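You operate a simulated robot arm through the tools that you are given. There is no shell and no other tool. Be economical: measure what you need, move in short steps, check, and stop when the job is done.

Carry out the task below with a simulated two-armed robot. There is one attempt and no reset: what you move stays moved.

JOB
Take the lid off the blue jar and lay it down on the top of the bench with drawers.

It is judged by the outcome, as a careful person would: the job done as asked, and still so three seconds after it is handed in. It fails if anything else is knocked over, pushed out of place, dropped, spilled or broken. A push-on lid holds only when it is set on centred and level and pressed home; a screw cap is set on level and turned clockwise until tight.

ROBOT AND FRAMES
Two 7-joint arms with two-finger parallel grippers on one trunk, on a base that drives. Base frame: it is fixed to the floor where the robot stands at the start and does not move with it; the origin is under the middle of the robot, x ahead of it, y to its left, z up. Readings come in mm, degrees, newtons and seconds.
The left shoulder is at the start at [50, 165, 1055], the right one opposite. With the tool pointing down near the work surface each hand reaches from about 240 to 700 mm from the robot's upright axis, wherever it stands, measured 20 degrees to its own side. Payload 3.91 kg a hand.
Tool frame (each hand has its own): the origin (TCP) lies between the finger pads and is the grasp point; the fingertips stand 30 mm ahead of it; z points along the fingers, y is the line along which they close. The gripper opens to 110 mm. The fingers are 20 mm wide and 10 mm thick; the gripper's body (48 by 112 mm) begins 55 mm behind the TCP.
Orientation is that of the tool frame in the base frame, as [roll, pitch, yaw] about the fixed x, y, z axes, in that order (R = Rz(yaw) Ry(pitch) Rx(roll)). With the fingers straight down and closing along the base's y, the tool's x points along the base's -x, its y along +y and its z along -z.

CONTROLS
- The arms move only by the tool apply_moves. It takes "left_increments", "right_increments" or both (then of equal length, played together; a hand with none holds still); each is one flat list of numbers, 7 for each row, row after row: the shift along the tool's x, y, z in mm, then the turn, a rotation vector about the tool's x, y, z in degrees, then the closure in counts, from 0 (fully open) to 255 (shut). In form: [x, y, z, rx, ry, rz, grip, x, y, z, rx, ry, rz, grip, ...]. A call has 1 to 8 rows; each row shifts and turns the commanded pose from where the row before left it, along the tool's axes as they then stand. Each row takes 0.2 s and may step no farther than 50 mm and 8.6 degrees from the row before; otherwise, or with a gripper value out of range, the whole call is refused. A pose out of reach is approached as far as the arm can. The call stops where the force on the tool passes 40 N (or 10 N more than at its start, if that is more) or the arm is blocked; 0.2 s more then pass. Each finger travels about 45 mm/s and halts on what it meets, pressing with about 30 N; the grip force reading is that of the motor and also rises with nothing between the fingers. The clock runs only during rows and for 0.2 s after the last one: add rows that do not move to give the fingers time. The reply holds the time, the measured pose of the TCP, the force on the tool along the base axes, the opening and the grip force, in the units named above and with some noise, with the torque about the TCP (base axes, N m) and any sound that the robot's microphone picked up.
- Cameras (640 x 400 px; columns grow to the right, rows downward): "scene" is now at [122.5, 10.8, 1265.5]; the picture's right is [0.13, -0.99, 0.00], its down [-0.17, -0.02, -0.98] and it looks along [0.98, 0.13, -0.18] (base axes); focal length 234 px, centre (320, 200). "left" rides on the left gripper at [72, -17, -103] in its tool frame; the picture's right is [0.23, 0.97, 0.00], its down [-0.76, 0.18, -0.62] and it looks along [-0.61, 0.14, 0.78] (tool axes); focal length 222 px, centre (320, 200). "right" rides on the right gripper at [72, 17, -103] in its tool frame; the picture's right is [-0.23, 0.97, 0.00], its down [-0.76, -0.18, -0.62] and it looks along [-0.61, -0.14, 0.78] (tool axes); focal length 222 px, centre (320, 200). There is no depth. A picture from a camera that has moved, and an enlarged one, comes with that camera's place and axes in the base frame and with its lens.
- grab_frame(camera): a new picture of that camera. It takes no simulated time.
- move_column(by): slides the trunk up (or, below 0, down) by that many mm; the arms and the scene camera ride with it, the base frame stays. It gives what a move gives, with no picture.
- roll_base(legs): drives the robot by 1 to 6 legs, each [ahead, left, turn to the left] in mm, mm and degrees, along the robot's own axes; the way and the turn of a leg run together, so that a leg with both is an arc; at most 1500 mm and 180 degrees a leg. The arms and the cameras ride along, it lands a little off, and it stops where it bumps. It gives what a move gives.
- head_to(pan, tilt): turns the head with the scene camera to pan (to the left, within 80 degrees either way) and tilt (down, from -29 to 69), counted from straight ahead of the robot. It gives what a move gives.
- inspect(camera, box): a new picture of the part [left, top, right, bottom] of that camera's present view, enlarged. It takes no simulated time.
- job_done(): hands the job in; it is judged then, once.

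Work in short steps. Places have to be worked out from the pictures, the camera data and where the tool is seen: move nearer, look again, correct. Check each grasp and each placing, and mend what went wrong. You have 120 turns and 88 pictures in all, those below and enlarged ones among them. Open the grippers and draw the arms clear of the work before you hand the job in, unless the task says otherwise; then end with one line.

The tools are called after "Request:" as a command line: name --argument value ..., lists and objects as JSON in quotes. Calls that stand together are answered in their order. apply_moves: Moves the arms, as the interface text tells. Its arguments: {"type":"object","properties":{"left_increments":{"type":"array","items":{"type":"number"}},"right_increments":{"type":"array","items":{"type":"number"}}},"required":[]} The other tools are called the same way: move_column (by) slides the trunk up or down; roll_base (legs) drives the base; head_to (pan, tilt) turns the head that bears the scene camera; grab_frame (camera) takes a picture; inspect (camera, box) takes an enlarged picture of a part of a camera's view; job_done () hands the job in.

At the start:

```text
time: 0.0
left_position: [337.4, 243.4, 1158.4]
left_tcp_rot: [180.0, 0.1, -179.9]
left_force: [0.5, 0.0, 0.0]
left_moment: [0.01, 0.02, -0.03]
left_finger_gap: 110.1
left_grasp_force: 0.0
right_position: [285.2, -44.3, 1174.3]
right_tcp_rot: [-179.9, -0.1, 180.0]
right_force: [0.1, 0.0, 0.8]
right_moment: [-0.02, -0.03, -0.06]
right_finger_gap: 110.0
right_grasp_force: 0.1
trunk travel left (down, up): [-275.0, 228.0]
robot x, y, heading: [3.4, -3.4, -0.1]
head pan, tilt: [7.6, 10.1]
```

scene: 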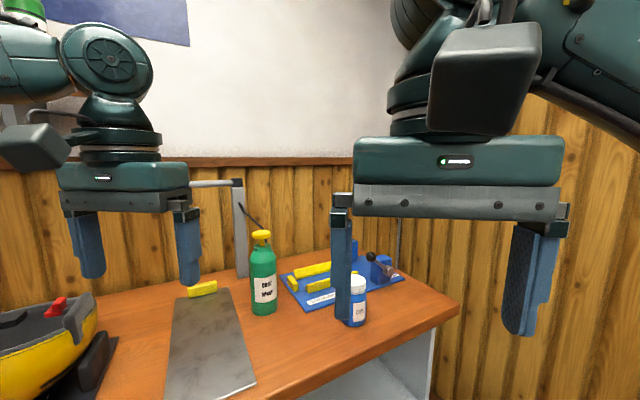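
right: 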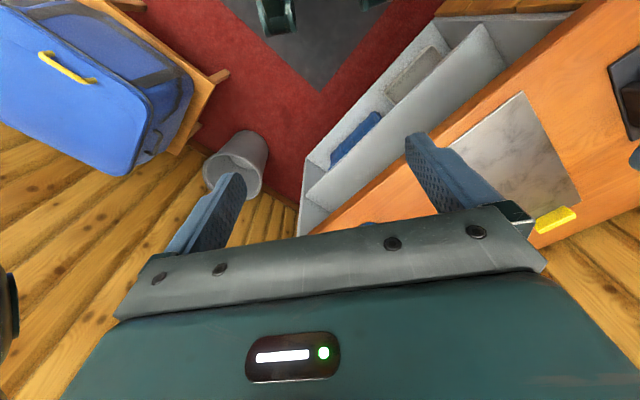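
left: 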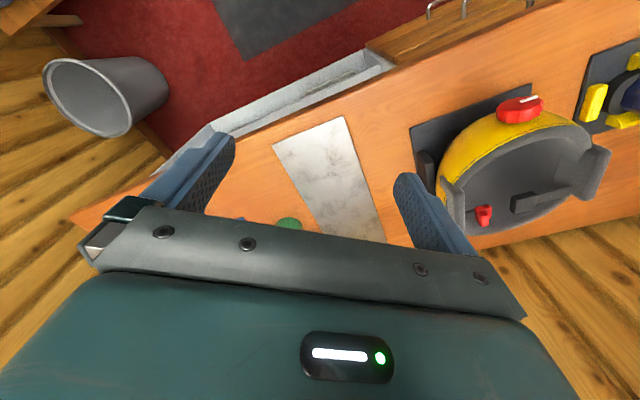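

I see a bench with a bottle, board and a small white/blue container; I need to find the blue jar, so I look around with the head.

Request:
head_to --pan 0 --tilt 40

Request:
grab_frame --camera "scene"

Request:
head_to --pan 70 --tilt 25

Request:
grab_frame --camera "scene"

Request:
head_to --pan -70 --tilt 25

Request:
grab_frame --camera "scene"

```text
time: 0.9
left_position: [337.3, 244.8, 1158.1]
left_tcp_rot: [-180.0, 0.0, -179.9]
left_force: [-0.5, -1.1, -0.1]
left_moment: [-0.01, 0.0, -0.01]
left_finger_gap: 109.9
left_grasp_force: 0.0
right_position: [285.3, -44.0, 1173.7]
right_tcp_rot: [-180.0, 0.0, -179.9]
right_force: [0.3, -0.4, -0.1]
right_moment: [-0.01, 0.01, -0.02]
right_finger_gap: 110.0
right_grasp_force: 0.0
trunk travel left (down, up): [-275.0, 228.0]
robot x, y, heading: [-0.1, 1.3, 0.1]
head pan, tilt: [0.0, 40.0]
```

```text
84 pictures are left
camera scene: at [115.3, -1.5, 1218.1], right [0.0, -1.0, 0.0], down [-0.64, 0.0, -0.77], along [0.77, 0.0, -0.64], focal length 234 px, centre (320, 200)
```

scene: 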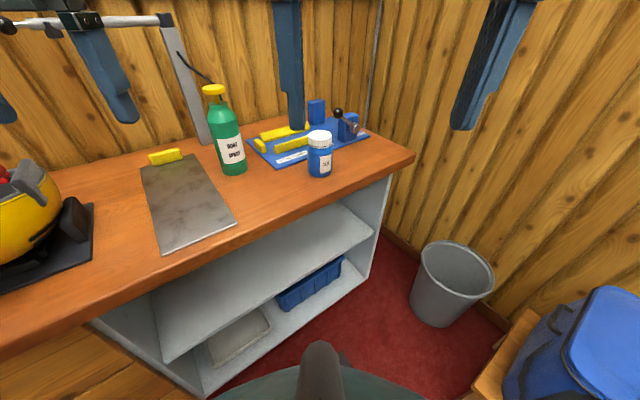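

```text
time: 2.4
left_position: [338.1, 245.3, 1160.0]
left_tcp_rot: [180.0, 0.1, -179.9]
left_force: [0.2, -0.8, 0.2]
left_moment: [0.0, -0.02, -0.03]
left_finger_gap: 109.9
left_grasp_force: 0.0
right_position: [284.3, -44.9, 1175.2]
right_tcp_rot: [-180.0, 0.0, 180.0]
right_force: [-0.2, 0.1, 0.8]
right_moment: [0.01, 0.01, 0.01]
right_finger_gap: 109.8
right_grasp_force: 0.0
trunk travel left (down, up): [-275.0, 228.0]
robot x, y, heading: [0.1, 1.6, -0.2]
head pan, tilt: [70.0, 25.0]
```

```text
83 pictures are left
camera scene: at [61.9, 85.1, 1241.3], right [0.94, -0.34, 0.0], down [-0.14, -0.4, -0.91], along [0.31, 0.85, -0.42], focal length 234 px, centre (320, 200)
```

scene: 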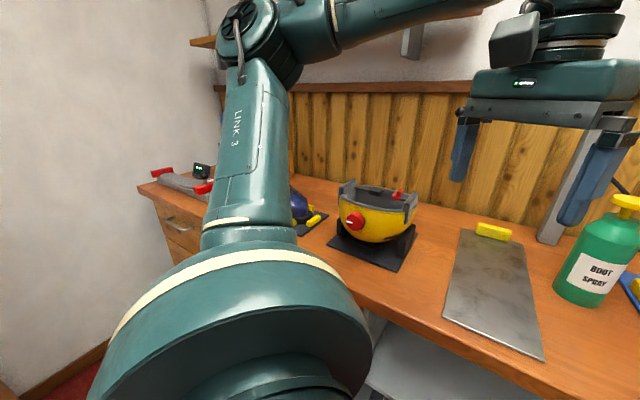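

```text
time: 4.6
left_position: [337.6, 242.9, 1159.5]
left_tcp_rot: [-179.9, 0.1, -179.9]
left_force: [-0.8, 0.5, -0.9]
left_moment: [-0.01, 0.01, 0.05]
left_finger_gap: 110.0
left_grasp_force: 0.1
right_position: [284.6, -44.4, 1174.4]
right_tcp_rot: [-179.9, 0.0, 179.9]
right_force: [0.6, -0.5, -0.3]
right_moment: [-0.01, -0.01, -0.02]
right_finger_gap: 110.1
right_grasp_force: 0.1
trunk travel left (down, up): [-275.0, 228.0]
robot x, y, heading: [-1.3, -1.5, -0.1]
head pan, tilt: [-70.0, 25.0]
```

```text
82 pictures are left
camera scene: at [61.9, -88.1, 1241.3], right [-0.94, -0.34, 0.0], down [-0.14, 0.4, -0.91], along [0.31, -0.85, -0.42], focal length 234 px, centre (320, 200)
```

scene: 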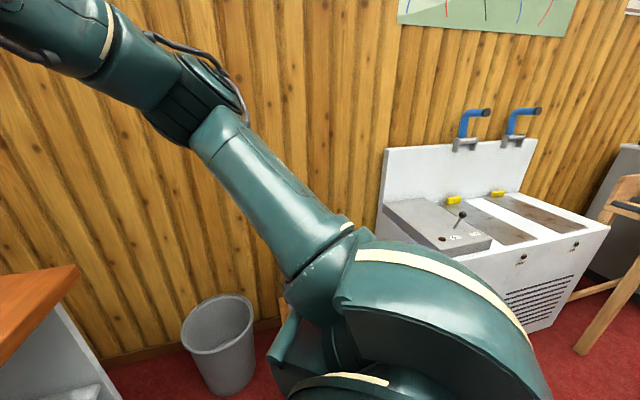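

The white-lidded blue container looks like the jar. I look closer at it and at the bench's left part.

Request:
head_to --pan 0 --tilt 45

Request:
inspect --camera "scene" --box '[230, 60, 430, 185]'

Request:
head_to --pan 45 --tilt 55

Request:
grab_frame --camera "scene"

```text
time: 6.0
left_position: [338.4, 244.7, 1158.9]
left_tcp_rot: [180.0, 0.1, -179.9]
left_force: [-0.2, -0.6, 0.3]
left_moment: [0.0, -0.04, 0.03]
left_finger_gap: 109.9
left_grasp_force: 0.1
right_position: [286.6, -44.2, 1175.2]
right_tcp_rot: [-180.0, 0.0, 180.0]
right_force: [0.4, 0.1, -0.1]
right_moment: [0.03, 0.02, 0.02]
right_finger_gap: 110.1
right_grasp_force: 0.1
trunk travel left (down, up): [-275.0, 228.0]
robot x, y, heading: [-1.0, -1.7, 0.2]
head pan, tilt: [0.0, 45.0]
```

```text
3.20 times, centred on (330, 122) of scene
camera zoom: at [111.6, -1.6, 1210.8], right [0.0, -1.0, 0.0], down [-0.71, 0.0, -0.71], along [0.71, 0.0, -0.71], focal length 750 px, centre (288, 448)
```

zoom: 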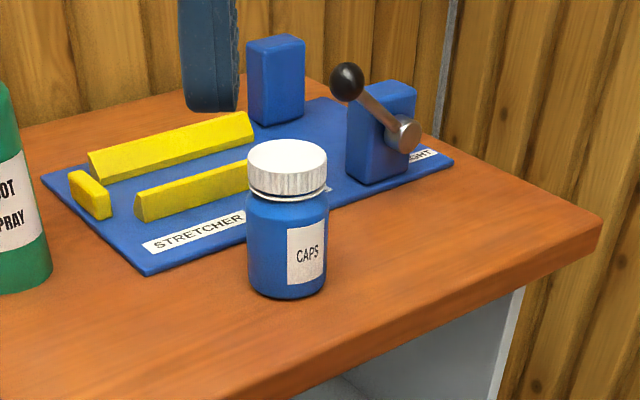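

```text
time: 7.1
left_position: [337.6, 243.8, 1158.6]
left_tcp_rot: [179.9, 0.0, -179.9]
left_force: [0.1, 0.2, -1.0]
left_moment: [-0.01, -0.03, 0.04]
left_finger_gap: 110.1
left_grasp_force: 0.0
right_position: [290.7, -43.9, 1170.5]
right_tcp_rot: [-179.5, 0.0, 178.8]
right_force: [53.4, 35.1, -35.6]
right_moment: [-4.88, 3.54, -3.77]
right_finger_gap: 109.8
right_grasp_force: 0.1
trunk travel left (down, up): [-275.0, 228.0]
robot x, y, heading: [1.2, -0.5, -0.1]
head pan, tilt: [45.0, 55.0]
```

```text
80 pictures are left
camera scene: at [108.9, 18.4, 1210.3], right [0.25, -0.97, 0.0], down [-0.69, -0.17, -0.7], along [0.68, 0.17, -0.71], focal length 234 px, centre (320, 200)
```

scene: 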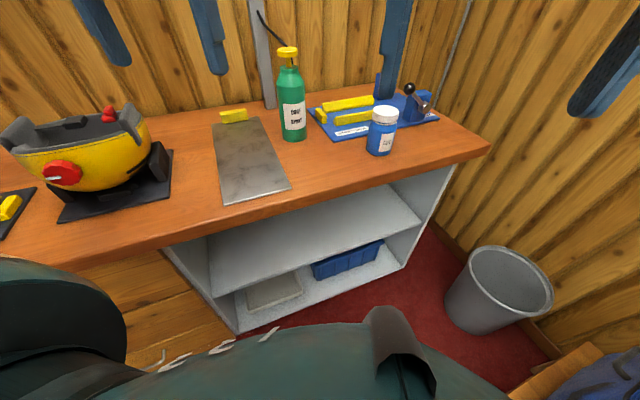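

The jar is labelled CAPS, with a ribbed white lid (likely screw). The head bumped the right arm on that last pan; I turn it back.

Request:
head_to --pan 0 --tilt 40

Request:
inspect --camera "scene" --box '[290, 115, 350, 190]'

```text
time: 8.2
left_position: [336.6, 244.7, 1158.1]
left_tcp_rot: [-180.0, 0.2, -179.9]
left_force: [-0.3, 0.2, -0.3]
left_moment: [0.0, 0.0, -0.01]
left_finger_gap: 109.6
left_grasp_force: 0.1
right_position: [284.4, -43.6, 1174.8]
right_tcp_rot: [180.0, 0.1, -179.8]
right_force: [0.3, 0.7, -0.5]
right_moment: [-0.02, 0.01, 0.03]
right_finger_gap: 110.3
right_grasp_force: 0.0
trunk travel left (down, up): [-275.0, 228.0]
robot x, y, heading: [1.5, -1.5, -0.1]
head pan, tilt: [0.0, 40.0]
```

```text
5.33 times, centred on (320, 152) of scene
camera zoom: at [115.2, -1.4, 1218.0], right [0.0, -1.0, 0.0], down [-0.64, 0.0, -0.77], along [0.77, 0.0, -0.64], focal length 1249 px, centre (320, 453)
```

zoom: 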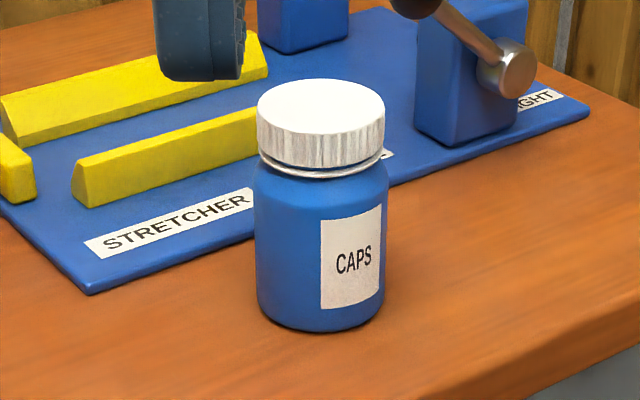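

It's a ribbed screw cap. To triangulate I raise the trunk 200 mm and look again.

Request:
move_column --by 200

Request:
head_to --pan 0 --tilt 50

Request:
grab_frame --camera "scene"

```text
time: 10.4
left_position: [337.9, 244.5, 1360.0]
left_tcp_rot: [-180.0, 0.0, -179.8]
left_force: [0.8, -0.4, 0.3]
left_moment: [0.02, 0.04, 0.02]
left_finger_gap: 110.1
left_grasp_force: 0.0
right_position: [286.0, -44.4, 1375.1]
right_tcp_rot: [-180.0, 0.0, -179.9]
right_force: [-0.8, -0.2, 0.2]
right_moment: [-0.01, 0.01, 0.0]
right_finger_gap: 110.1
right_grasp_force: 0.0
trunk travel left (down, up): [-475.0, 28.0]
robot x, y, heading: [3.0, -1.3, 0.1]
head pan, tilt: [0.0, 40.0]
```

```text
time: 11.1
left_position: [337.6, 243.7, 1358.7]
left_tcp_rot: [180.0, 0.1, -179.9]
left_force: [-0.5, 0.2, -0.1]
left_moment: [0.0, 0.0, 0.01]
left_finger_gap: 109.9
left_grasp_force: 0.0
right_position: [285.5, -44.9, 1372.5]
right_tcp_rot: [-179.9, 0.1, 179.9]
right_force: [8.0, -2.3, -21.8]
right_moment: [-0.06, -1.21, 0.14]
right_finger_gap: 110.0
right_grasp_force: 0.0
trunk travel left (down, up): [-475.0, 28.0]
robot x, y, heading: [-0.4, 0.3, -0.2]
head pan, tilt: [0.0, 50.0]
```

```text
78 pictures are left
camera scene: at [110.3, -1.3, 1408.7], right [0.0, -1.0, 0.0], down [-0.73, 0.0, -0.69], along [0.69, 0.0, -0.73], focal length 234 px, centre (320, 200)
```

scene: 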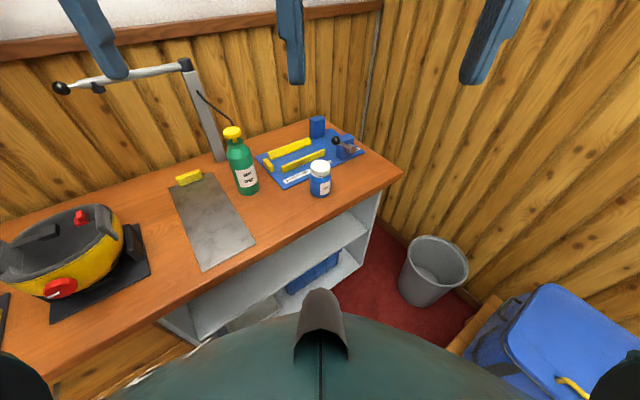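

Head at tilt 50 touches the arm; go back to 42 and take an enlarged view.

Request:
head_to --pan 0 --tilt 40

Request:
inspect --camera "scene" --box '[280, 180, 360, 260]'

```text
time: 11.8
left_position: [337.7, 243.7, 1358.5]
left_tcp_rot: [180.0, 0.0, -179.9]
left_force: [0.4, 0.6, 0.1]
left_moment: [-0.02, 0.0, 0.02]
left_finger_gap: 109.8
left_grasp_force: 0.0
right_position: [284.8, -44.2, 1374.2]
right_tcp_rot: [180.0, -0.1, -179.9]
right_force: [-0.5, -0.1, -0.1]
right_moment: [0.01, -0.03, 0.02]
right_finger_gap: 110.0
right_grasp_force: 0.1
trunk travel left (down, up): [-475.0, 28.0]
robot x, y, heading: [0.6, -1.4, 0.1]
head pan, tilt: [0.0, 40.0]
```

```text
5.00 times, centred on (320, 220) of scene
camera zoom: at [115.4, -1.5, 1417.9], right [0.0, -1.0, 0.0], down [-0.64, 0.0, -0.77], along [0.77, 0.0, -0.64], focal length 1171 px, centre (320, 100)
```

zoom: 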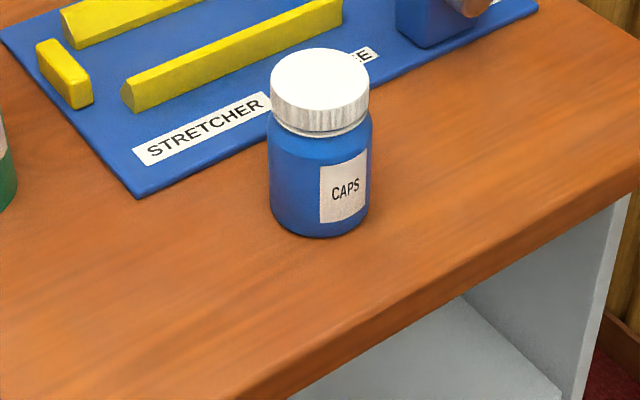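

Triangulation puts the lid top at about (690, −1, 955), Ø62 mm, the bench top at z≈852, and the jar body Ø66. That is slightly far for both arms, so I drive ahead 100 mm with the hands still high.

Request:
roll_base --legs '[[100, 0, 0]]'

Request:
grab_frame --camera "scene"

```text
time: 13.0
left_position: [437.9, 245.0, 1358.1]
left_tcp_rot: [-180.0, 0.0, -179.7]
left_force: [0.5, 0.5, -0.1]
left_moment: [-0.01, 0.0, -0.03]
left_finger_gap: 110.0
left_grasp_force: 0.1
right_position: [385.4, -43.1, 1375.2]
right_tcp_rot: [180.0, 0.0, -179.9]
right_force: [0.3, -0.5, -1.1]
right_moment: [0.04, 0.05, 0.01]
right_finger_gap: 110.0
right_grasp_force: 0.0
trunk travel left (down, up): [-475.0, 28.0]
robot x, y, heading: [100.5, -1.8, 0.1]
head pan, tilt: [0.0, 40.0]
```

```text
76 pictures are left
camera scene: at [215.7, -1.2, 1418.0], right [0.0, -1.0, 0.0], down [-0.64, 0.0, -0.77], along [0.77, 0.0, -0.64], focal length 234 px, centre (320, 200)
```

scene: 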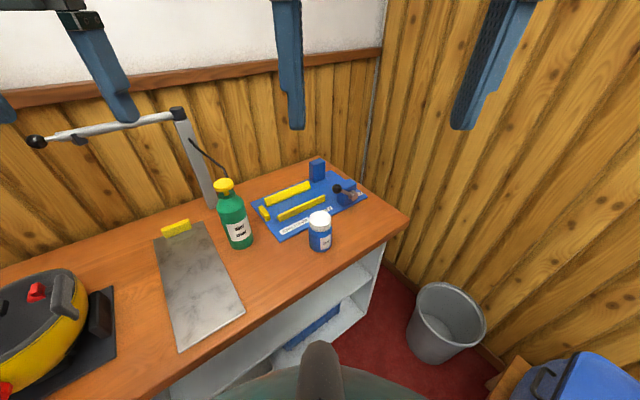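

Position confirmed (688, −1). Now lower the trunk by 200 mm back to working height.

Request:
move_column --by -200

Request:
grab_frame --camera "scene"

Request:
grab_frame --camera "left"

```text
time: 15.2
left_position: [436.8, 245.1, 1159.1]
left_tcp_rot: [-180.0, 0.1, -179.9]
left_force: [0.2, -0.8, -0.4]
left_moment: [0.01, 0.02, 0.02]
left_finger_gap: 110.0
left_grasp_force: 0.1
right_position: [384.2, -43.6, 1174.5]
right_tcp_rot: [179.9, 0.1, -180.0]
right_force: [0.4, -1.0, -0.2]
right_moment: [0.01, 0.04, -0.01]
right_finger_gap: 109.8
right_grasp_force: 0.1
trunk travel left (down, up): [-275.0, 228.0]
robot x, y, heading: [99.6, 0.6, 0.3]
head pan, tilt: [0.0, 40.0]
```

```text
75 pictures are left
camera scene: at [215.1, -1.2, 1218.1], right [0.0, -1.0, 0.0], down [-0.64, 0.0, -0.77], along [0.77, 0.0, -0.64], focal length 234 px, centre (320, 200)
```

scene: 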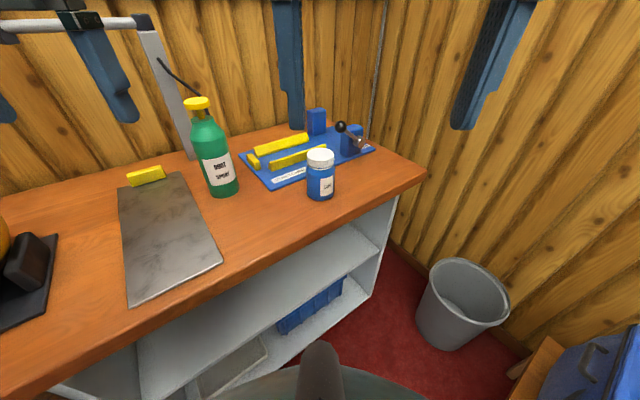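

```text
74 pictures are left
camera left: at [364.0, 226.8, 1263.4], right [-0.23, 0.97, 0.0], down [0.76, 0.18, 0.62], along [0.61, 0.14, -0.78], focal length 222 px, centre (320, 200)
```

left: 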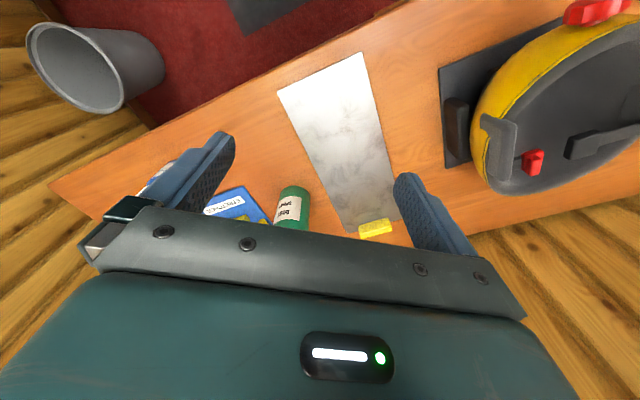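

Jar seen as expected. I'll yaw the left hand −25° and tilt it ~50° outward so it can hold the jar body from the front, while the right hand moves aside to the right.

Request:
apply_moves --left_increments '[0, 0, 0, 0, 0, 8.33, 0, 0, 0, 0, 0, 0, 8.33, 0, 0, 0, 0, 0, 0, 8.34, 0, 0, 0, 0, 0, -8.33, 0, 0, 0, 0, 0, 0, -8.33, 0, 0, 0, 0, 0, 0, -8.33, 0, 0, 0, 0, 0, 0, -8.33, 0, 0, 0, 0, 0, 0, -8.33, 0, 0]' --right_increments '[0, -25, 0, 0, 0, 0, 0, 0, -25, 0, 0, 0, 0, 0, 0, -25, 0, 0, 0, 0, 0, 0, -25, 0, 0, 0, 0, 0, 0, -25, 0, 0, 0, 0, 0, 0, -25, 0, 0, 0, 0, 0, 0, 0, 0, 0, 0, 0, 0, 0, 0, 0, 0, 0, 0, 0]'

Request:
apply_moves --left_increments '[0, 0, 0, 0, -8.35, 0, 0, 0, 0, 0, 0, 0, 0, 0]'

```text
time: 17.0
left_position: [437.6, 245.5, 1158.1]
left_tcp_rot: [179.9, 41.9, 155.1]
left_force: [-0.5, 0.7, -0.1]
left_moment: [0.0, -0.03, -0.01]
left_finger_gap: 110.0
left_grasp_force: 0.1
right_position: [384.9, -193.8, 1176.6]
right_tcp_rot: [-180.0, 0.0, -179.8]
right_force: [0.5, 0.5, -0.2]
right_moment: [-0.02, -0.03, -0.02]
right_finger_gap: 110.0
right_grasp_force: 0.1
trunk travel left (down, up): [-275.0, 228.0]
robot x, y, heading: [98.4, 1.2, 0.1]
head pan, tilt: [0.0, 40.0]
```

```text
time: 17.6
left_position: [436.7, 245.0, 1158.2]
left_tcp_rot: [-180.0, 50.2, 155.2]
left_force: [-0.1, -0.7, -0.1]
left_moment: [-0.03, -0.02, 0.01]
left_finger_gap: 109.8
left_grasp_force: 0.2
right_position: [385.6, -192.6, 1177.3]
right_tcp_rot: [179.9, 0.0, -179.9]
right_force: [0.9, 0.3, 0.4]
right_moment: [0.01, 0.01, 0.0]
right_finger_gap: 110.0
right_grasp_force: 0.1
trunk travel left (down, up): [-275.0, 228.0]
robot x, y, heading: [97.3, 1.5, 0.1]
head pan, tilt: [0.0, 40.0]
```

Orientation is as wanted. Now move the left hand to a point 130 mm short of the jar, at z≈960.

Request:
apply_moves --left_increments '[2.8, -14.6, 35.2, 0, 0, 0, 0, 2.8, -14.6, 35.2, 0, 0, 0, 0, 2.8, -14.6, 35.2, 0, 0, 0, 0, 2.8, -14.6, 35.2, 0, 0, 0, 0, 2.8, -14.6, 35.2, 0, 0, 0, 0, 2.8, -14.6, 35.2, 0, 0, 0, 0, 2.8, -14.6, 35.2, 0, 0, 0, 0, 2.8, -14.6, 35.2, 0, 0, 0, 0]'

Request:
grab_frame --camera "scene"

Request:
grab_frame --camera "left"

```text
time: 19.4
left_position: [571.5, 54.8, 962.5]
left_tcp_rot: [179.9, 50.2, 155.2]
left_force: [-0.1, 0.5, -0.4]
left_moment: [0.01, 0.03, 0.01]
left_finger_gap: 109.8
left_grasp_force: 0.0
right_position: [385.3, -192.6, 1175.5]
right_tcp_rot: [180.0, -0.1, -179.8]
right_force: [1.1, -0.1, -0.3]
right_moment: [-0.02, -0.01, -0.02]
right_finger_gap: 110.2
right_grasp_force: 0.0
trunk travel left (down, up): [-275.0, 228.0]
robot x, y, heading: [100.6, -2.0, 0.3]
head pan, tilt: [0.0, 40.0]
```

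```text
73 pictures are left
camera scene: at [215.7, -1.2, 1218.0], right [0.0, -1.0, 0.0], down [-0.64, 0.0, -0.77], along [0.77, 0.0, -0.64], focal length 234 px, centre (320, 200)
```

scene: 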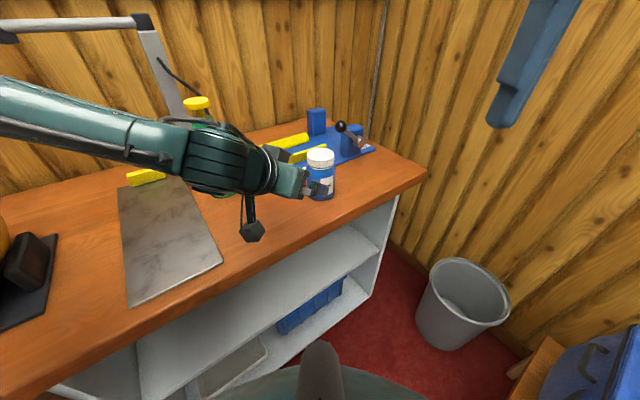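

```text
72 pictures are left
camera left: at [450.2, 90.6, 973.8], right [0.28, 0.95, -0.17], down [0.08, 0.16, 0.98], along [0.96, -0.29, -0.03], focal length 222 px, centre (320, 200)
```

left: 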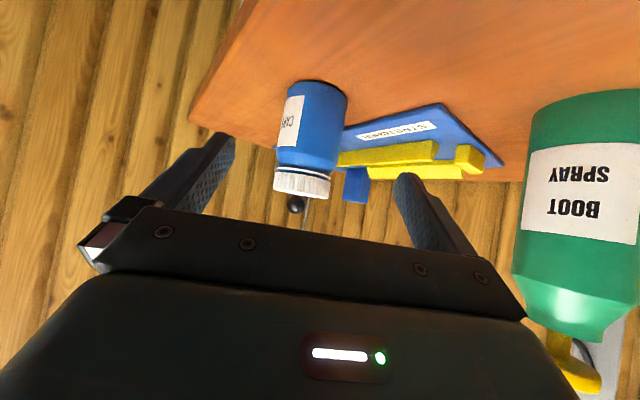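

Left hand sits clear of the bottle; both cameras put the jar axis at about (688, −4). Lower to z≈884 and advance halfway, then check.

Request:
apply_moves --left_increments '[20, -1.4, 16.8, 0, 0, 0, 0, 20, -1.4, 16.8, 0, 0, 0, 0, 20, -1.4, 16.8, 0, 0, 0, 0, -19.4, 0, 23, 0, 0, 0, 0, -19.4, 0, 23, 0, 0, 0, 0, 0, 0, 0, 0, 0, 0, 0]'

Request:
grab_frame --camera "left"

Request:
inspect --camera "scene" --box '[200, 100, 400, 225]'

```text
time: 20.8
left_position: [614.1, 64.8, 901.5]
left_tcp_rot: [-180.0, 50.1, 155.2]
left_force: [0.6, 0.1, 0.5]
left_moment: [0.0, -0.04, -0.03]
left_finger_gap: 110.0
left_grasp_force: 0.1
left hand out of reach, approached as far as the arm can: row 3, 4, 5
right_position: [385.8, -193.2, 1177.0]
right_tcp_rot: [-180.0, 0.0, -179.8]
right_force: [0.0, 0.2, 0.0]
right_moment: [0.0, 0.01, -0.02]
right_finger_gap: 110.1
right_grasp_force: 0.1
trunk travel left (down, up): [-275.0, 228.0]
robot x, y, heading: [97.6, 3.5, 0.2]
head pan, tilt: [0.0, 40.0]
```

```text
71 pictures are left
camera left: at [492.1, 101.6, 914.7], right [0.28, 0.94, -0.17], down [0.08, 0.16, 0.98], along [0.96, -0.29, -0.04], focal length 222 px, centre (320, 200)
```

left: 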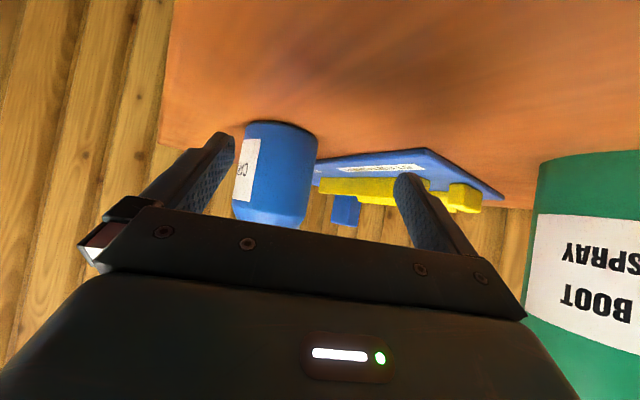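

```text
3.20 times, centred on (300, 162) of scene
camera zoom: at [215.2, -1.2, 1218.0], right [0.0, -1.0, 0.0], down [-0.64, 0.0, -0.77], along [0.77, 0.0, -0.64], focal length 750 px, centre (384, 320)
```

zoom: 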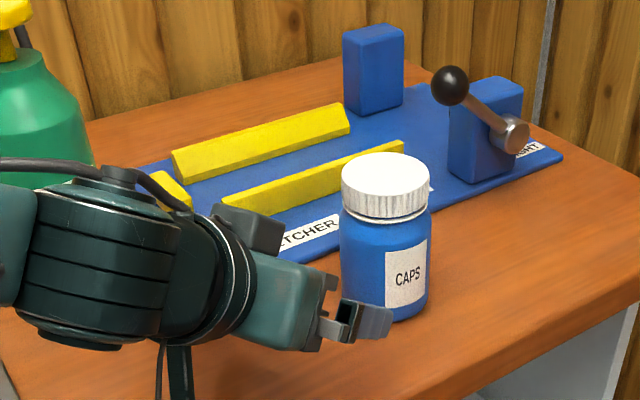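

The left arm hit its reach limit there (crossing too far to the right). I'll back the hand off, shift the base 110 mm to the right, then retry.

Request:
apply_moves --left_increments '[19.4, 0, -23, 0, 0, 0, 0, 19.4, 0, -23, 0, 0, 0, 0, 0, 0, -45, 0, 0, 0, 0, 0, 0, -45, 0, 0, 0, 0, 0, 0, -45, 0, 0, 0, 0]'

Request:
roll_base --legs '[[0, -110, 0]]'

Request:
grab_frame --camera "scene"

```text
time: 22.0
left_position: [495.3, 126.7, 997.0]
left_tcp_rot: [-179.8, 49.9, 155.2]
left_force: [0.4, -0.4, 0.5]
left_moment: [0.02, 0.01, 0.0]
left_finger_gap: 109.7
left_grasp_force: 0.1
left hand out of reach, approached as far as the arm can: row 4, 5
right_position: [384.3, -192.6, 1176.1]
right_tcp_rot: [-180.0, 0.1, -180.0]
right_force: [-0.7, 0.2, 0.6]
right_moment: [0.01, 0.04, 0.01]
right_finger_gap: 110.0
right_grasp_force: 0.1
trunk travel left (down, up): [-275.0, 228.0]
robot x, y, heading: [97.6, 0.6, 0.4]
head pan, tilt: [0.0, 40.0]
```

```text
time: 23.6
left_position: [495.6, 19.3, 996.9]
left_tcp_rot: [-180.0, 49.9, 155.3]
left_force: [0.6, -0.7, 0.2]
left_moment: [0.02, 0.01, 0.0]
left_finger_gap: 109.9
left_grasp_force: 0.0
right_position: [386.0, -301.1, 1175.1]
right_tcp_rot: [179.9, -0.1, -179.8]
right_force: [0.0, -0.7, -0.8]
right_moment: [0.0, 0.01, 0.01]
right_finger_gap: 109.9
right_grasp_force: 0.2
trunk travel left (down, up): [-275.0, 228.0]
robot x, y, heading: [101.5, -107.7, 0.4]
head pan, tilt: [0.0, 40.0]
```

```text
69 pictures are left
camera scene: at [215.5, -109.2, 1218.0], right [0.0, -1.0, 0.0], down [-0.64, 0.0, -0.77], along [0.77, 0.0, -0.64], focal length 234 px, centre (320, 200)
```

scene: 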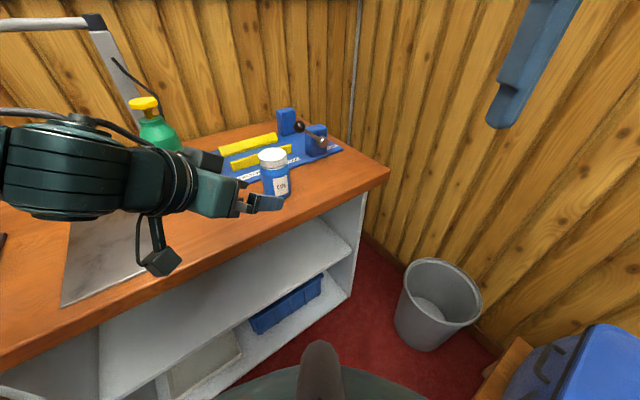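

Base is at y≈−108; jar is now left of centre for the robot. Move the left hand to ~80 mm short of the jar at z 884.

Request:
apply_moves --left_increments '[6.5, 15.1, 36.2, 0, 0, 0, 0, 6.5, 15.1, 36.2, 0, 0, 0, 0, 6.5, 15.1, 36.2, 0, 0, 0, 0, 6.5, 15.1, 36.2, 0, 0, 0, 0, 0, 0, 0, 0, 0, 0, 0]'

Request:
grab_frame --camera "left"

```text
time: 24.8
left_position: [604.8, 34.4, 884.1]
left_tcp_rot: [180.0, 50.0, 155.3]
left_force: [0.0, -0.1, -0.5]
left_moment: [-0.01, -0.01, -0.01]
left_finger_gap: 110.1
left_grasp_force: 0.1
right_position: [386.6, -299.8, 1176.3]
right_tcp_rot: [180.0, 0.0, -179.9]
right_force: [-0.6, -0.5, 0.1]
right_moment: [-0.01, 0.0, -0.01]
right_finger_gap: 110.2
right_grasp_force: 0.0
trunk travel left (down, up): [-275.0, 228.0]
robot x, y, heading: [100.5, -109.0, 0.2]
head pan, tilt: [0.0, 40.0]
```

```text
68 pictures are left
camera left: at [483.9, 70.9, 895.5], right [0.28, 0.95, -0.17], down [0.09, 0.16, 0.98], along [0.96, -0.29, -0.04], focal length 222 px, centre (320, 200)
```

left: 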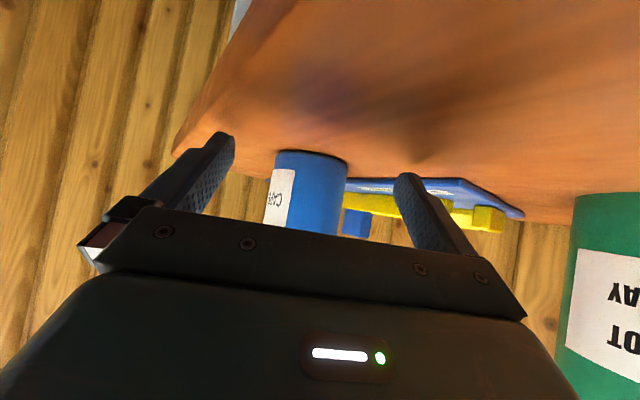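

Hand is level with the jar body and centred on it. I partly close to ~84 mm, to keep clear of the stretcher board, then advance the fingers around the jar.

Request:
apply_moves --left_increments '[0, 0, 0, 0, 0, 0, 60, 0, 0, 0, 0, 0, 0, 60, 0, 0, 0, 0, 0, 0, 60, -18.7, -0.2, 19.1, 0, 0, 0, 60, -18.7, -0.2, 19.1, 0, 0, 0, 60, -18.7, -0.2, 19.1, 0, 0, 0, 60, 0, 0, 0, 0, 0, 0, 60]'

Request:
grab_frame --camera "left"

Request:
inspect --camera "scene" --box '[180, 110, 340, 210]'

```text
time: 26.4
left_position: [678.0, 0.1, 886.6]
left_tcp_rot: [-179.9, 49.8, 155.3]
left_force: [-1.0, 0.1, 0.0]
left_moment: [0.01, -0.02, 0.01]
left_finger_gap: 84.3
left_grasp_force: 0.1
right_position: [386.7, -298.2, 1174.5]
right_tcp_rot: [180.0, -0.1, -179.8]
right_force: [0.5, -0.7, -0.6]
right_moment: [-0.04, -0.01, 0.0]
right_finger_gap: 110.1
right_grasp_force: 0.1
trunk travel left (down, up): [-275.0, 228.0]
robot x, y, heading: [98.4, -105.0, -0.0]
head pan, tilt: [0.0, 40.0]
```

```text
67 pictures are left
camera left: at [556.3, 36.9, 899.9], right [0.27, 0.95, -0.17], down [0.09, 0.15, 0.98], along [0.96, -0.28, -0.04], focal length 222 px, centre (320, 200)
```

left: 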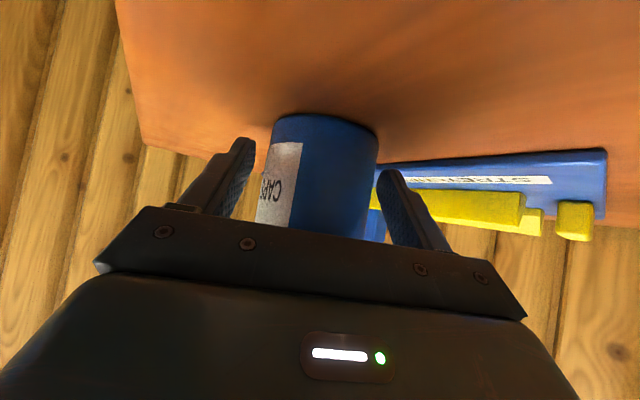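

```text
4.00 times, centred on (260, 160) of scene
camera zoom: at [215.4, -108.9, 1217.9], right [0.0, -1.0, 0.0], down [-0.64, 0.0, -0.77], along [0.77, 0.0, -0.64], focal length 937 px, centre (560, 360)
```

zoom: 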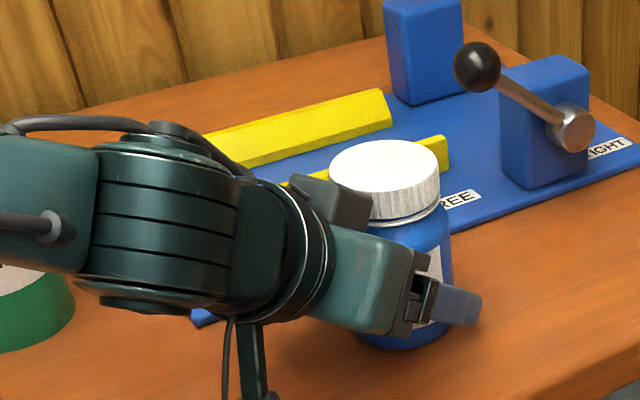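

Fingers straddle the jar well, and nothing is touched. Close the left gripper on the body.

Request:
apply_moves --left_increments '[0, 0, 0, 0, 0, 0, 90, 0, 0, 0, 0, 0, 0, 110, 0, 0, 0, 0, 0, 0, 150, 0, 0, 0, 0, 0, 0, 200, 0, 0, 0, 0, 0, 0, 200]'

Request:
grab_frame --camera "left"

Request:
inspect --camera "scene" --box '[180, 110, 340, 210]'

```text
time: 27.6
left_position: [678.9, 0.6, 888.1]
left_tcp_rot: [180.0, 50.0, 155.3]
left_force: [0.1, -1.3, 0.2]
left_moment: [0.01, 0.06, 0.01]
left_finger_gap: 66.4
left_grasp_force: 29.9
right_position: [386.1, -300.2, 1174.8]
right_tcp_rot: [179.9, 0.0, -179.8]
right_force: [-0.5, -0.2, 0.2]
right_moment: [-0.03, -0.02, 0.02]
right_finger_gap: 110.1
right_grasp_force: 0.1
trunk travel left (down, up): [-275.0, 228.0]
robot x, y, heading: [103.2, -109.0, 0.4]
head pan, tilt: [0.0, 40.0]
```

```text
65 pictures are left
camera left: at [556.6, 36.6, 900.9], right [0.27, 0.95, -0.17], down [0.09, 0.16, 0.98], along [0.96, -0.28, -0.04], focal length 222 px, centre (320, 200)
```

left: 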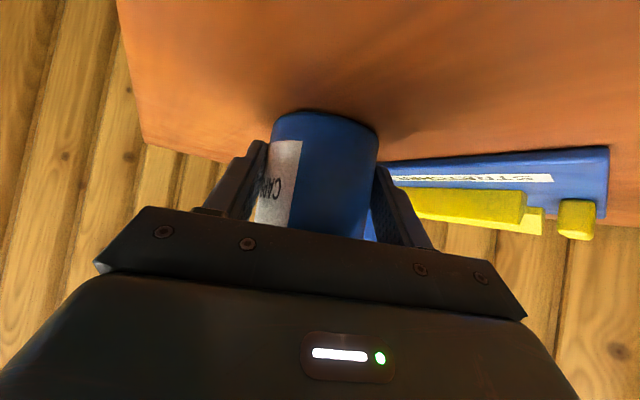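

```text
4.00 times, centred on (260, 160) of scene
camera zoom: at [215.7, -108.8, 1218.0], right [0.0, -1.0, 0.0], down [-0.64, 0.0, -0.77], along [0.77, 0.0, -0.64], focal length 937 px, centre (560, 360)
```

zoom: 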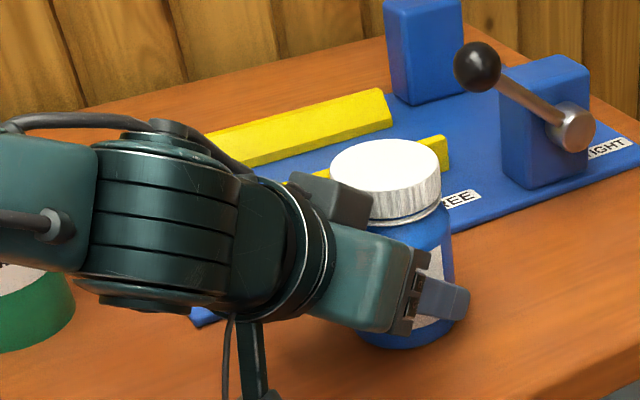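

Jar is gripped (gap 66.4 mm, 30 N) and not displaced. Now bring the right hand to above the lid, about (690, −6), z 1080, in two calls; first part now.

Request:
apply_moves --right_increments '[-30, 30, 5, 0, 0, 0, 0, -30, 30, 5, 0, 0, 0, 0, -30, 30, 5, 0, 0, 0, 0, -30, 30, 5, 0, 0, 0, 0, -30, 30, 5, 0, 0, 0, 0, -30, 30, 5, 0, 0, 0, 0, -30, 30, 5, 0, 0, 0, 0]'

Request:
grab_frame --camera "scene"

Request:
grab_frame --camera "right"

```text
time: 29.2
left_position: [678.9, 1.7, 887.8]
left_tcp_rot: [-179.9, 50.0, 155.3]
left_force: [-0.4, 0.0, 0.5]
left_moment: [-0.01, 0.02, -0.03]
left_finger_gap: 66.2
left_grasp_force: 29.8
right_position: [595.0, -86.9, 1137.7]
right_tcp_rot: [-180.0, -0.1, -179.6]
right_force: [0.5, 0.3, 0.0]
right_moment: [0.03, 0.01, -0.02]
right_finger_gap: 110.2
right_grasp_force: 0.0
trunk travel left (down, up): [-275.0, 228.0]
robot x, y, heading: [101.1, -108.1, 0.3]
head pan, tilt: [0.0, 40.0]
```

```text
63 pictures are left
camera scene: at [215.8, -108.2, 1217.9], right [0.0, -1.0, 0.0], down [-0.64, 0.0, -0.77], along [0.77, 0.0, -0.64], focal length 234 px, centre (320, 200)
```

scene: 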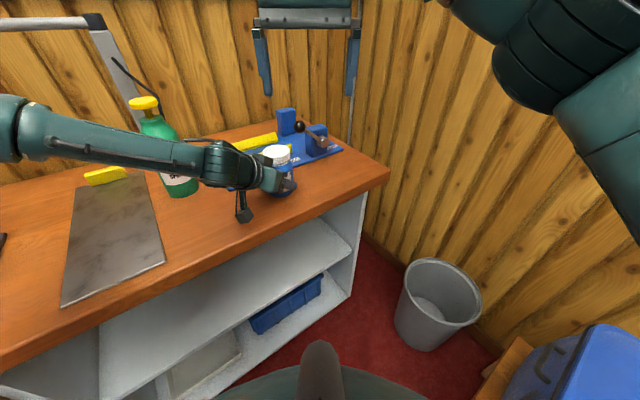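

```text
62 pictures are left
camera right: at [522.6, -70.9, 1241.4], right [0.22, 0.98, 0.0], down [0.76, -0.17, 0.62], along [0.61, -0.14, -0.78], focal length 222 px, centre (320, 200)
```

right: 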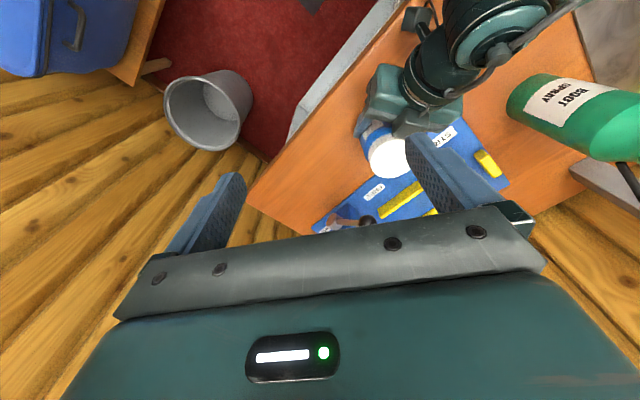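

Right camera puts the lid centre at (689, −6.5). Move above it at z≈1055, turning to yaw −25 on the way.

Request:
apply_moves --right_increments '[-23.5, 20, 20, 0, 0, 0, 0, -23.5, 20, 20, 0, 0, 0, 0, -23.5, 20, 20, 0, 0, 0, 0, -23.5, 20, 20, 0, 0, 0, 0, 0, 0, 0, 0, 0, 0, 0]'

Request:
grab_frame --camera "right"

Request:
inspect --camera "scene" --box '[180, 70, 340, 210]'

```text
time: 30.4
left_position: [679.5, -0.1, 888.2]
left_tcp_rot: [180.0, 49.9, 155.4]
left_force: [0.0, -0.8, 0.2]
left_moment: [0.04, 0.04, 0.0]
left_finger_gap: 66.1
left_grasp_force: 29.9
right_position: [639.5, -44.8, 1076.2]
right_tcp_rot: [179.8, 0.0, -179.7]
right_force: [-0.3, -0.8, -0.3]
right_moment: [0.03, -0.01, 0.02]
right_finger_gap: 109.7
right_grasp_force: 0.1
right hand out of reach, approached as far as the arm can: row 2, 3, 4
trunk travel left (down, up): [-275.0, 228.0]
robot x, y, heading: [103.0, -108.6, 0.3]
head pan, tilt: [0.0, 40.0]
```

```text
61 pictures are left
camera right: at [568.5, -28.7, 1179.8], right [0.22, 0.97, 0.0], down [0.76, -0.18, 0.62], along [0.61, -0.14, -0.78], focal length 222 px, centre (320, 200)
```

right: 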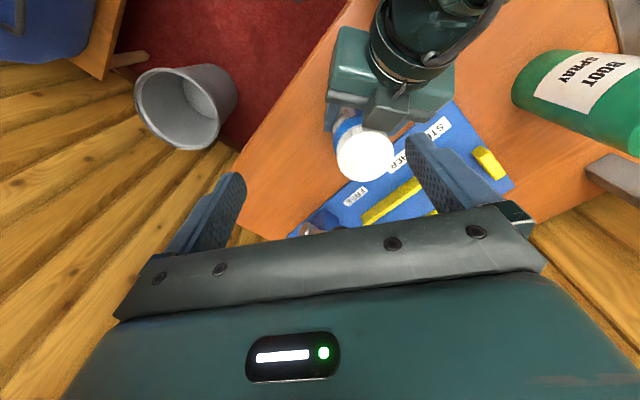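

```text
2.86 times, centred on (260, 140) of scene
camera zoom: at [215.9, -109.0, 1217.9], right [0.0, -1.0, 0.0], down [-0.64, 0.0, -0.77], along [0.77, 0.0, -0.64], focal length 669 px, centre (491, 371)
```

zoom: 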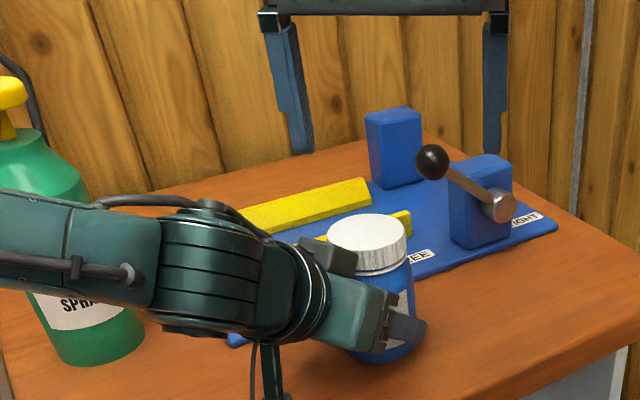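

The right arm is ~50 mm short. I'll release the jar, back both hands off, drive ~85 mm closer (there's room to the bench) and regrip.

Request:
apply_moves --left_increments '[0, 0, 0, 0, 0, 0, 60, 0, 0, 0, 0, 0, 0, 60, 0, 0, 0, 0, 0, 0, 60, 18.7, 0, -22.3, 0, 0, 0, 60, 18.7, 0, -22.3, 0, 0, 0, 60, 18.7, 0, -22.3, 0, 0, 0, 60, 18.7, 0, -22.3, 0, 0, 0, 60, 0, 0, 0, 0, 0, 0, 60]' --right_increments '[0, 0, 0, 0, 0, 0, 0, 20, 0, -20, 0, 0, 0, 0, 30, -20, -20, 0, 0, 0, 0, 30, -20, -20, 0, 0, 0, 0, 30, -20, -20, 0, 0, 0, 0, 30, -20, -20, 0, 0, 0, 0, 30, -20, 0, 0, 0, 0, 0, 30, -20, 0, 0, 0, 0, 0]'

Request:
grab_frame --camera "left"

```text
time: 32.2
left_position: [572.5, 49.2, 888.4]
left_tcp_rot: [179.9, 50.0, 155.3]
left_force: [0.5, -0.5, -0.5]
left_moment: [0.0, -0.02, -0.04]
left_finger_gap: 84.2
left_grasp_force: 0.1
right_position: [441.5, -165.0, 1178.7]
right_tcp_rot: [-180.0, -0.1, -179.8]
right_force: [-0.2, 1.0, -0.5]
right_moment: [0.0, 0.01, -0.01]
right_finger_gap: 110.0
right_grasp_force: 0.0
trunk travel left (down, up): [-275.0, 228.0]
robot x, y, heading: [100.9, -107.4, 0.3]
head pan, tilt: [0.0, 40.0]
```

```text
59 pictures are left
camera left: at [450.5, 85.3, 901.4], right [0.27, 0.95, -0.17], down [0.09, 0.16, 0.98], along [0.96, -0.28, -0.04], focal length 222 px, centre (320, 200)
```

left: 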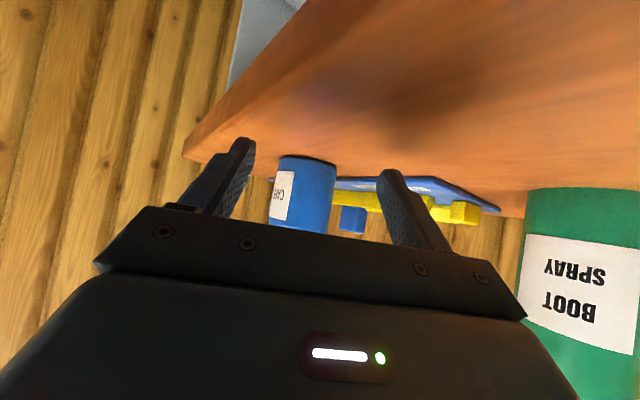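

Jar upright, released. Retract the left hand another ~75 mm so the base can drive up.

Request:
apply_moves --left_increments '[16, 0, -19.2, 0, 0, 0, 60, 16, 0, -19.2, 0, 0, 0, 60, 16, 0, -19.2, 0, 0, 0, 60, 0, 0, 0, 0, 0, 0, 60]'

```text
time: 33.2
left_position: [504.6, 81.3, 890.2]
left_tcp_rot: [-180.0, 50.0, 155.3]
left_force: [0.5, -0.1, -0.1]
left_moment: [0.0, 0.04, 0.01]
left_finger_gap: 84.3
left_grasp_force: 0.1
right_position: [441.5, -166.1, 1176.7]
right_tcp_rot: [-180.0, 0.0, -179.8]
right_force: [0.9, -0.4, -0.5]
right_moment: [-0.01, -0.01, 0.0]
right_finger_gap: 109.8
right_grasp_force: 0.0
trunk travel left (down, up): [-275.0, 228.0]
robot x, y, heading: [100.7, -109.4, -0.1]
head pan, tilt: [0.0, 40.0]
```

Reachable. Drive ahead 85 mm.

Request:
roll_base --legs '[[85, 0, 0]]'

Request:
grab_frame --camera "left"

Request:
grab_frame --camera "scene"

```text
time: 34.3
left_position: [590.4, 81.5, 889.8]
left_tcp_rot: [-180.0, 49.9, 155.3]
left_force: [0.0, -0.6, 0.1]
left_moment: [0.01, -0.03, -0.02]
left_finger_gap: 84.1
left_grasp_force: 0.0
right_position: [526.3, -164.1, 1176.8]
right_tcp_rot: [179.9, 0.0, -179.7]
right_force: [0.3, -0.6, -0.5]
right_moment: [0.0, 0.03, 0.05]
right_finger_gap: 109.9
right_grasp_force: 0.1
trunk travel left (down, up): [-275.0, 228.0]
robot x, y, heading: [186.4, -106.3, 0.1]
head pan, tilt: [0.0, 40.0]
```

```text
58 pictures are left
camera left: at [467.8, 118.1, 902.4], right [0.27, 0.95, -0.17], down [0.09, 0.16, 0.98], along [0.96, -0.29, -0.04], focal length 222 px, centre (320, 200)
```

left: 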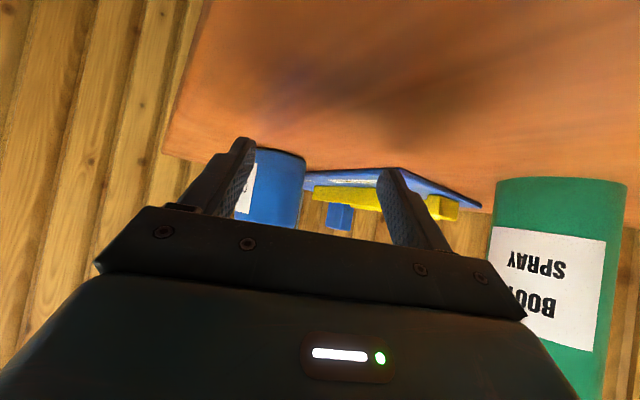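

```text
57 pictures are left
camera scene: at [300.4, -108.6, 1217.9], right [0.0, -1.0, 0.0], down [-0.64, 0.0, -0.77], along [0.77, 0.0, -0.64], focal length 234 px, centre (320, 200)
```

scene: 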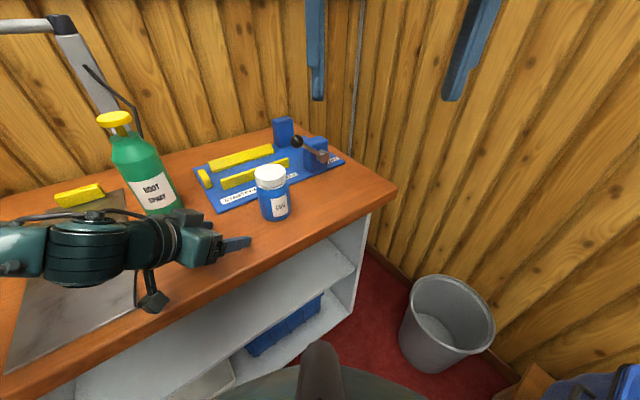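

Test the right hand's reach above the lid first (z 1060) before regripping.

Request:
apply_moves --right_increments '[-27.2, 26.3, 19.5, 0, 0, 0, 0, -27.2, 26.3, 19.5, 0, 0, 0, 0, -27.2, 26.3, 19.5, 0, 0, 0, 0, -27.2, 26.3, 19.5, 0, 0, 0, 0, -27.2, 26.3, 19.5, 0, 0, 0, 0, -27.2, 26.3, 19.5, 0, 0, 0, 0, 0, 0, 0, 0, 0, 0, 0]'

Request:
apply_moves --right_increments '[0, 0, 0, 0, 0, 8.3, 0, 0, 0, 0, 0, 0, 8.3, 0, 0, 0, 0, 0, 0, 8.4, 0, 0, 0, 0, 0, 0, 0, 0]'

Request:
grab_frame --camera "right"

```text
time: 35.9
left_position: [588.6, 81.1, 890.5]
left_tcp_rot: [179.9, 50.1, 155.3]
left_force: [-1.4, -1.1, -0.7]
left_moment: [0.01, -0.02, 0.0]
left_finger_gap: 84.2
left_grasp_force: 0.1
right_position: [688.3, -8.8, 1062.2]
right_tcp_rot: [-180.0, 0.1, -179.9]
right_force: [-0.2, 0.1, 0.5]
right_moment: [0.0, 0.01, -0.01]
right_finger_gap: 109.9
right_grasp_force: 0.2
trunk travel left (down, up): [-275.0, 228.0]
robot x, y, heading: [181.9, -111.0, 0.2]
head pan, tilt: [0.0, 40.0]
```

```text
time: 36.9
left_position: [590.1, 82.3, 889.9]
left_tcp_rot: [180.0, 49.9, 155.2]
left_force: [0.1, -0.6, -0.7]
left_moment: [0.0, -0.01, 0.01]
left_finger_gap: 84.2
left_grasp_force: 0.1
right_position: [690.1, -6.2, 1060.9]
right_tcp_rot: [180.0, 0.0, 155.2]
right_force: [-0.3, -0.6, -0.5]
right_moment: [-0.01, -0.01, 0.03]
right_finger_gap: 110.1
right_grasp_force: 0.1
trunk travel left (down, up): [-275.0, 228.0]
robot x, y, heading: [182.0, -106.1, 0.2]
head pan, tilt: [0.0, 40.0]
```

```text
56 pictures are left
camera right: at [631.5, 39.0, 1164.8], right [0.62, 0.79, 0.0], down [0.62, -0.48, 0.62], along [0.49, -0.38, -0.78], focal length 222 px, centre (320, 200)
```

right: 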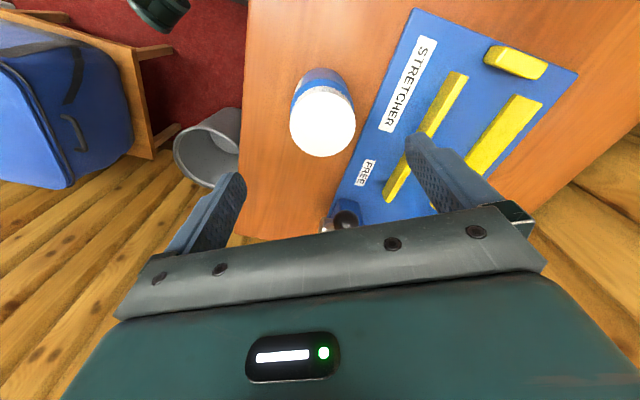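

Right hand reaches, with the lid at (689, −4). Now align the left hand sideways and advance around the jar again.

Request:
apply_moves --left_increments '[0, -36, 0, 0, 0, 0, 60, 0, 0, 0, 0, 0, 0, 60, -24.4, 0, 29.1, 0, 0, 0, 60, 0, 0, 0, 0, 0, 0, 60]'

Request:
grab_frame --camera "left"

```text
time: 37.9
left_position: [622.4, 31.2, 886.9]
left_tcp_rot: [-179.9, 49.9, 155.4]
left_force: [0.8, -1.1, -0.4]
left_moment: [0.0, 0.01, 0.02]
left_finger_gap: 84.0
left_grasp_force: 0.1
left hand out of reach, approached as far as the arm can: row 1
right_position: [688.9, -7.0, 1061.0]
right_tcp_rot: [179.8, 0.0, 155.2]
right_force: [0.0, -0.1, 0.1]
right_moment: [0.0, 0.01, -0.02]
right_finger_gap: 110.2
right_grasp_force: 0.2
trunk travel left (down, up): [-275.0, 228.0]
robot x, y, heading: [188.1, -104.7, 0.1]
head pan, tilt: [0.0, 40.0]
```

```text
55 pictures are left
camera left: at [501.3, 66.8, 898.6], right [0.27, 0.95, -0.17], down [0.09, 0.16, 0.98], along [0.96, -0.29, -0.04], focal length 222 px, centre (320, 200)
```

left: 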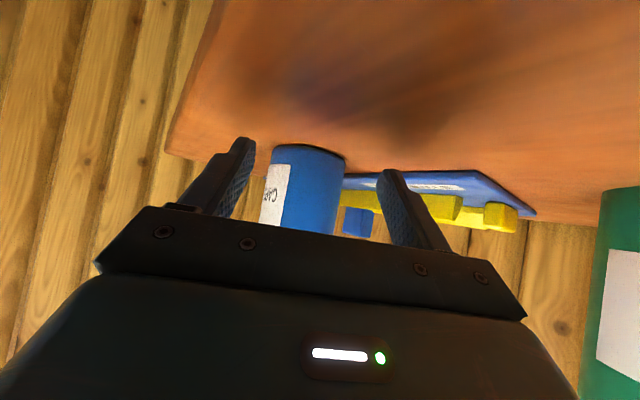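

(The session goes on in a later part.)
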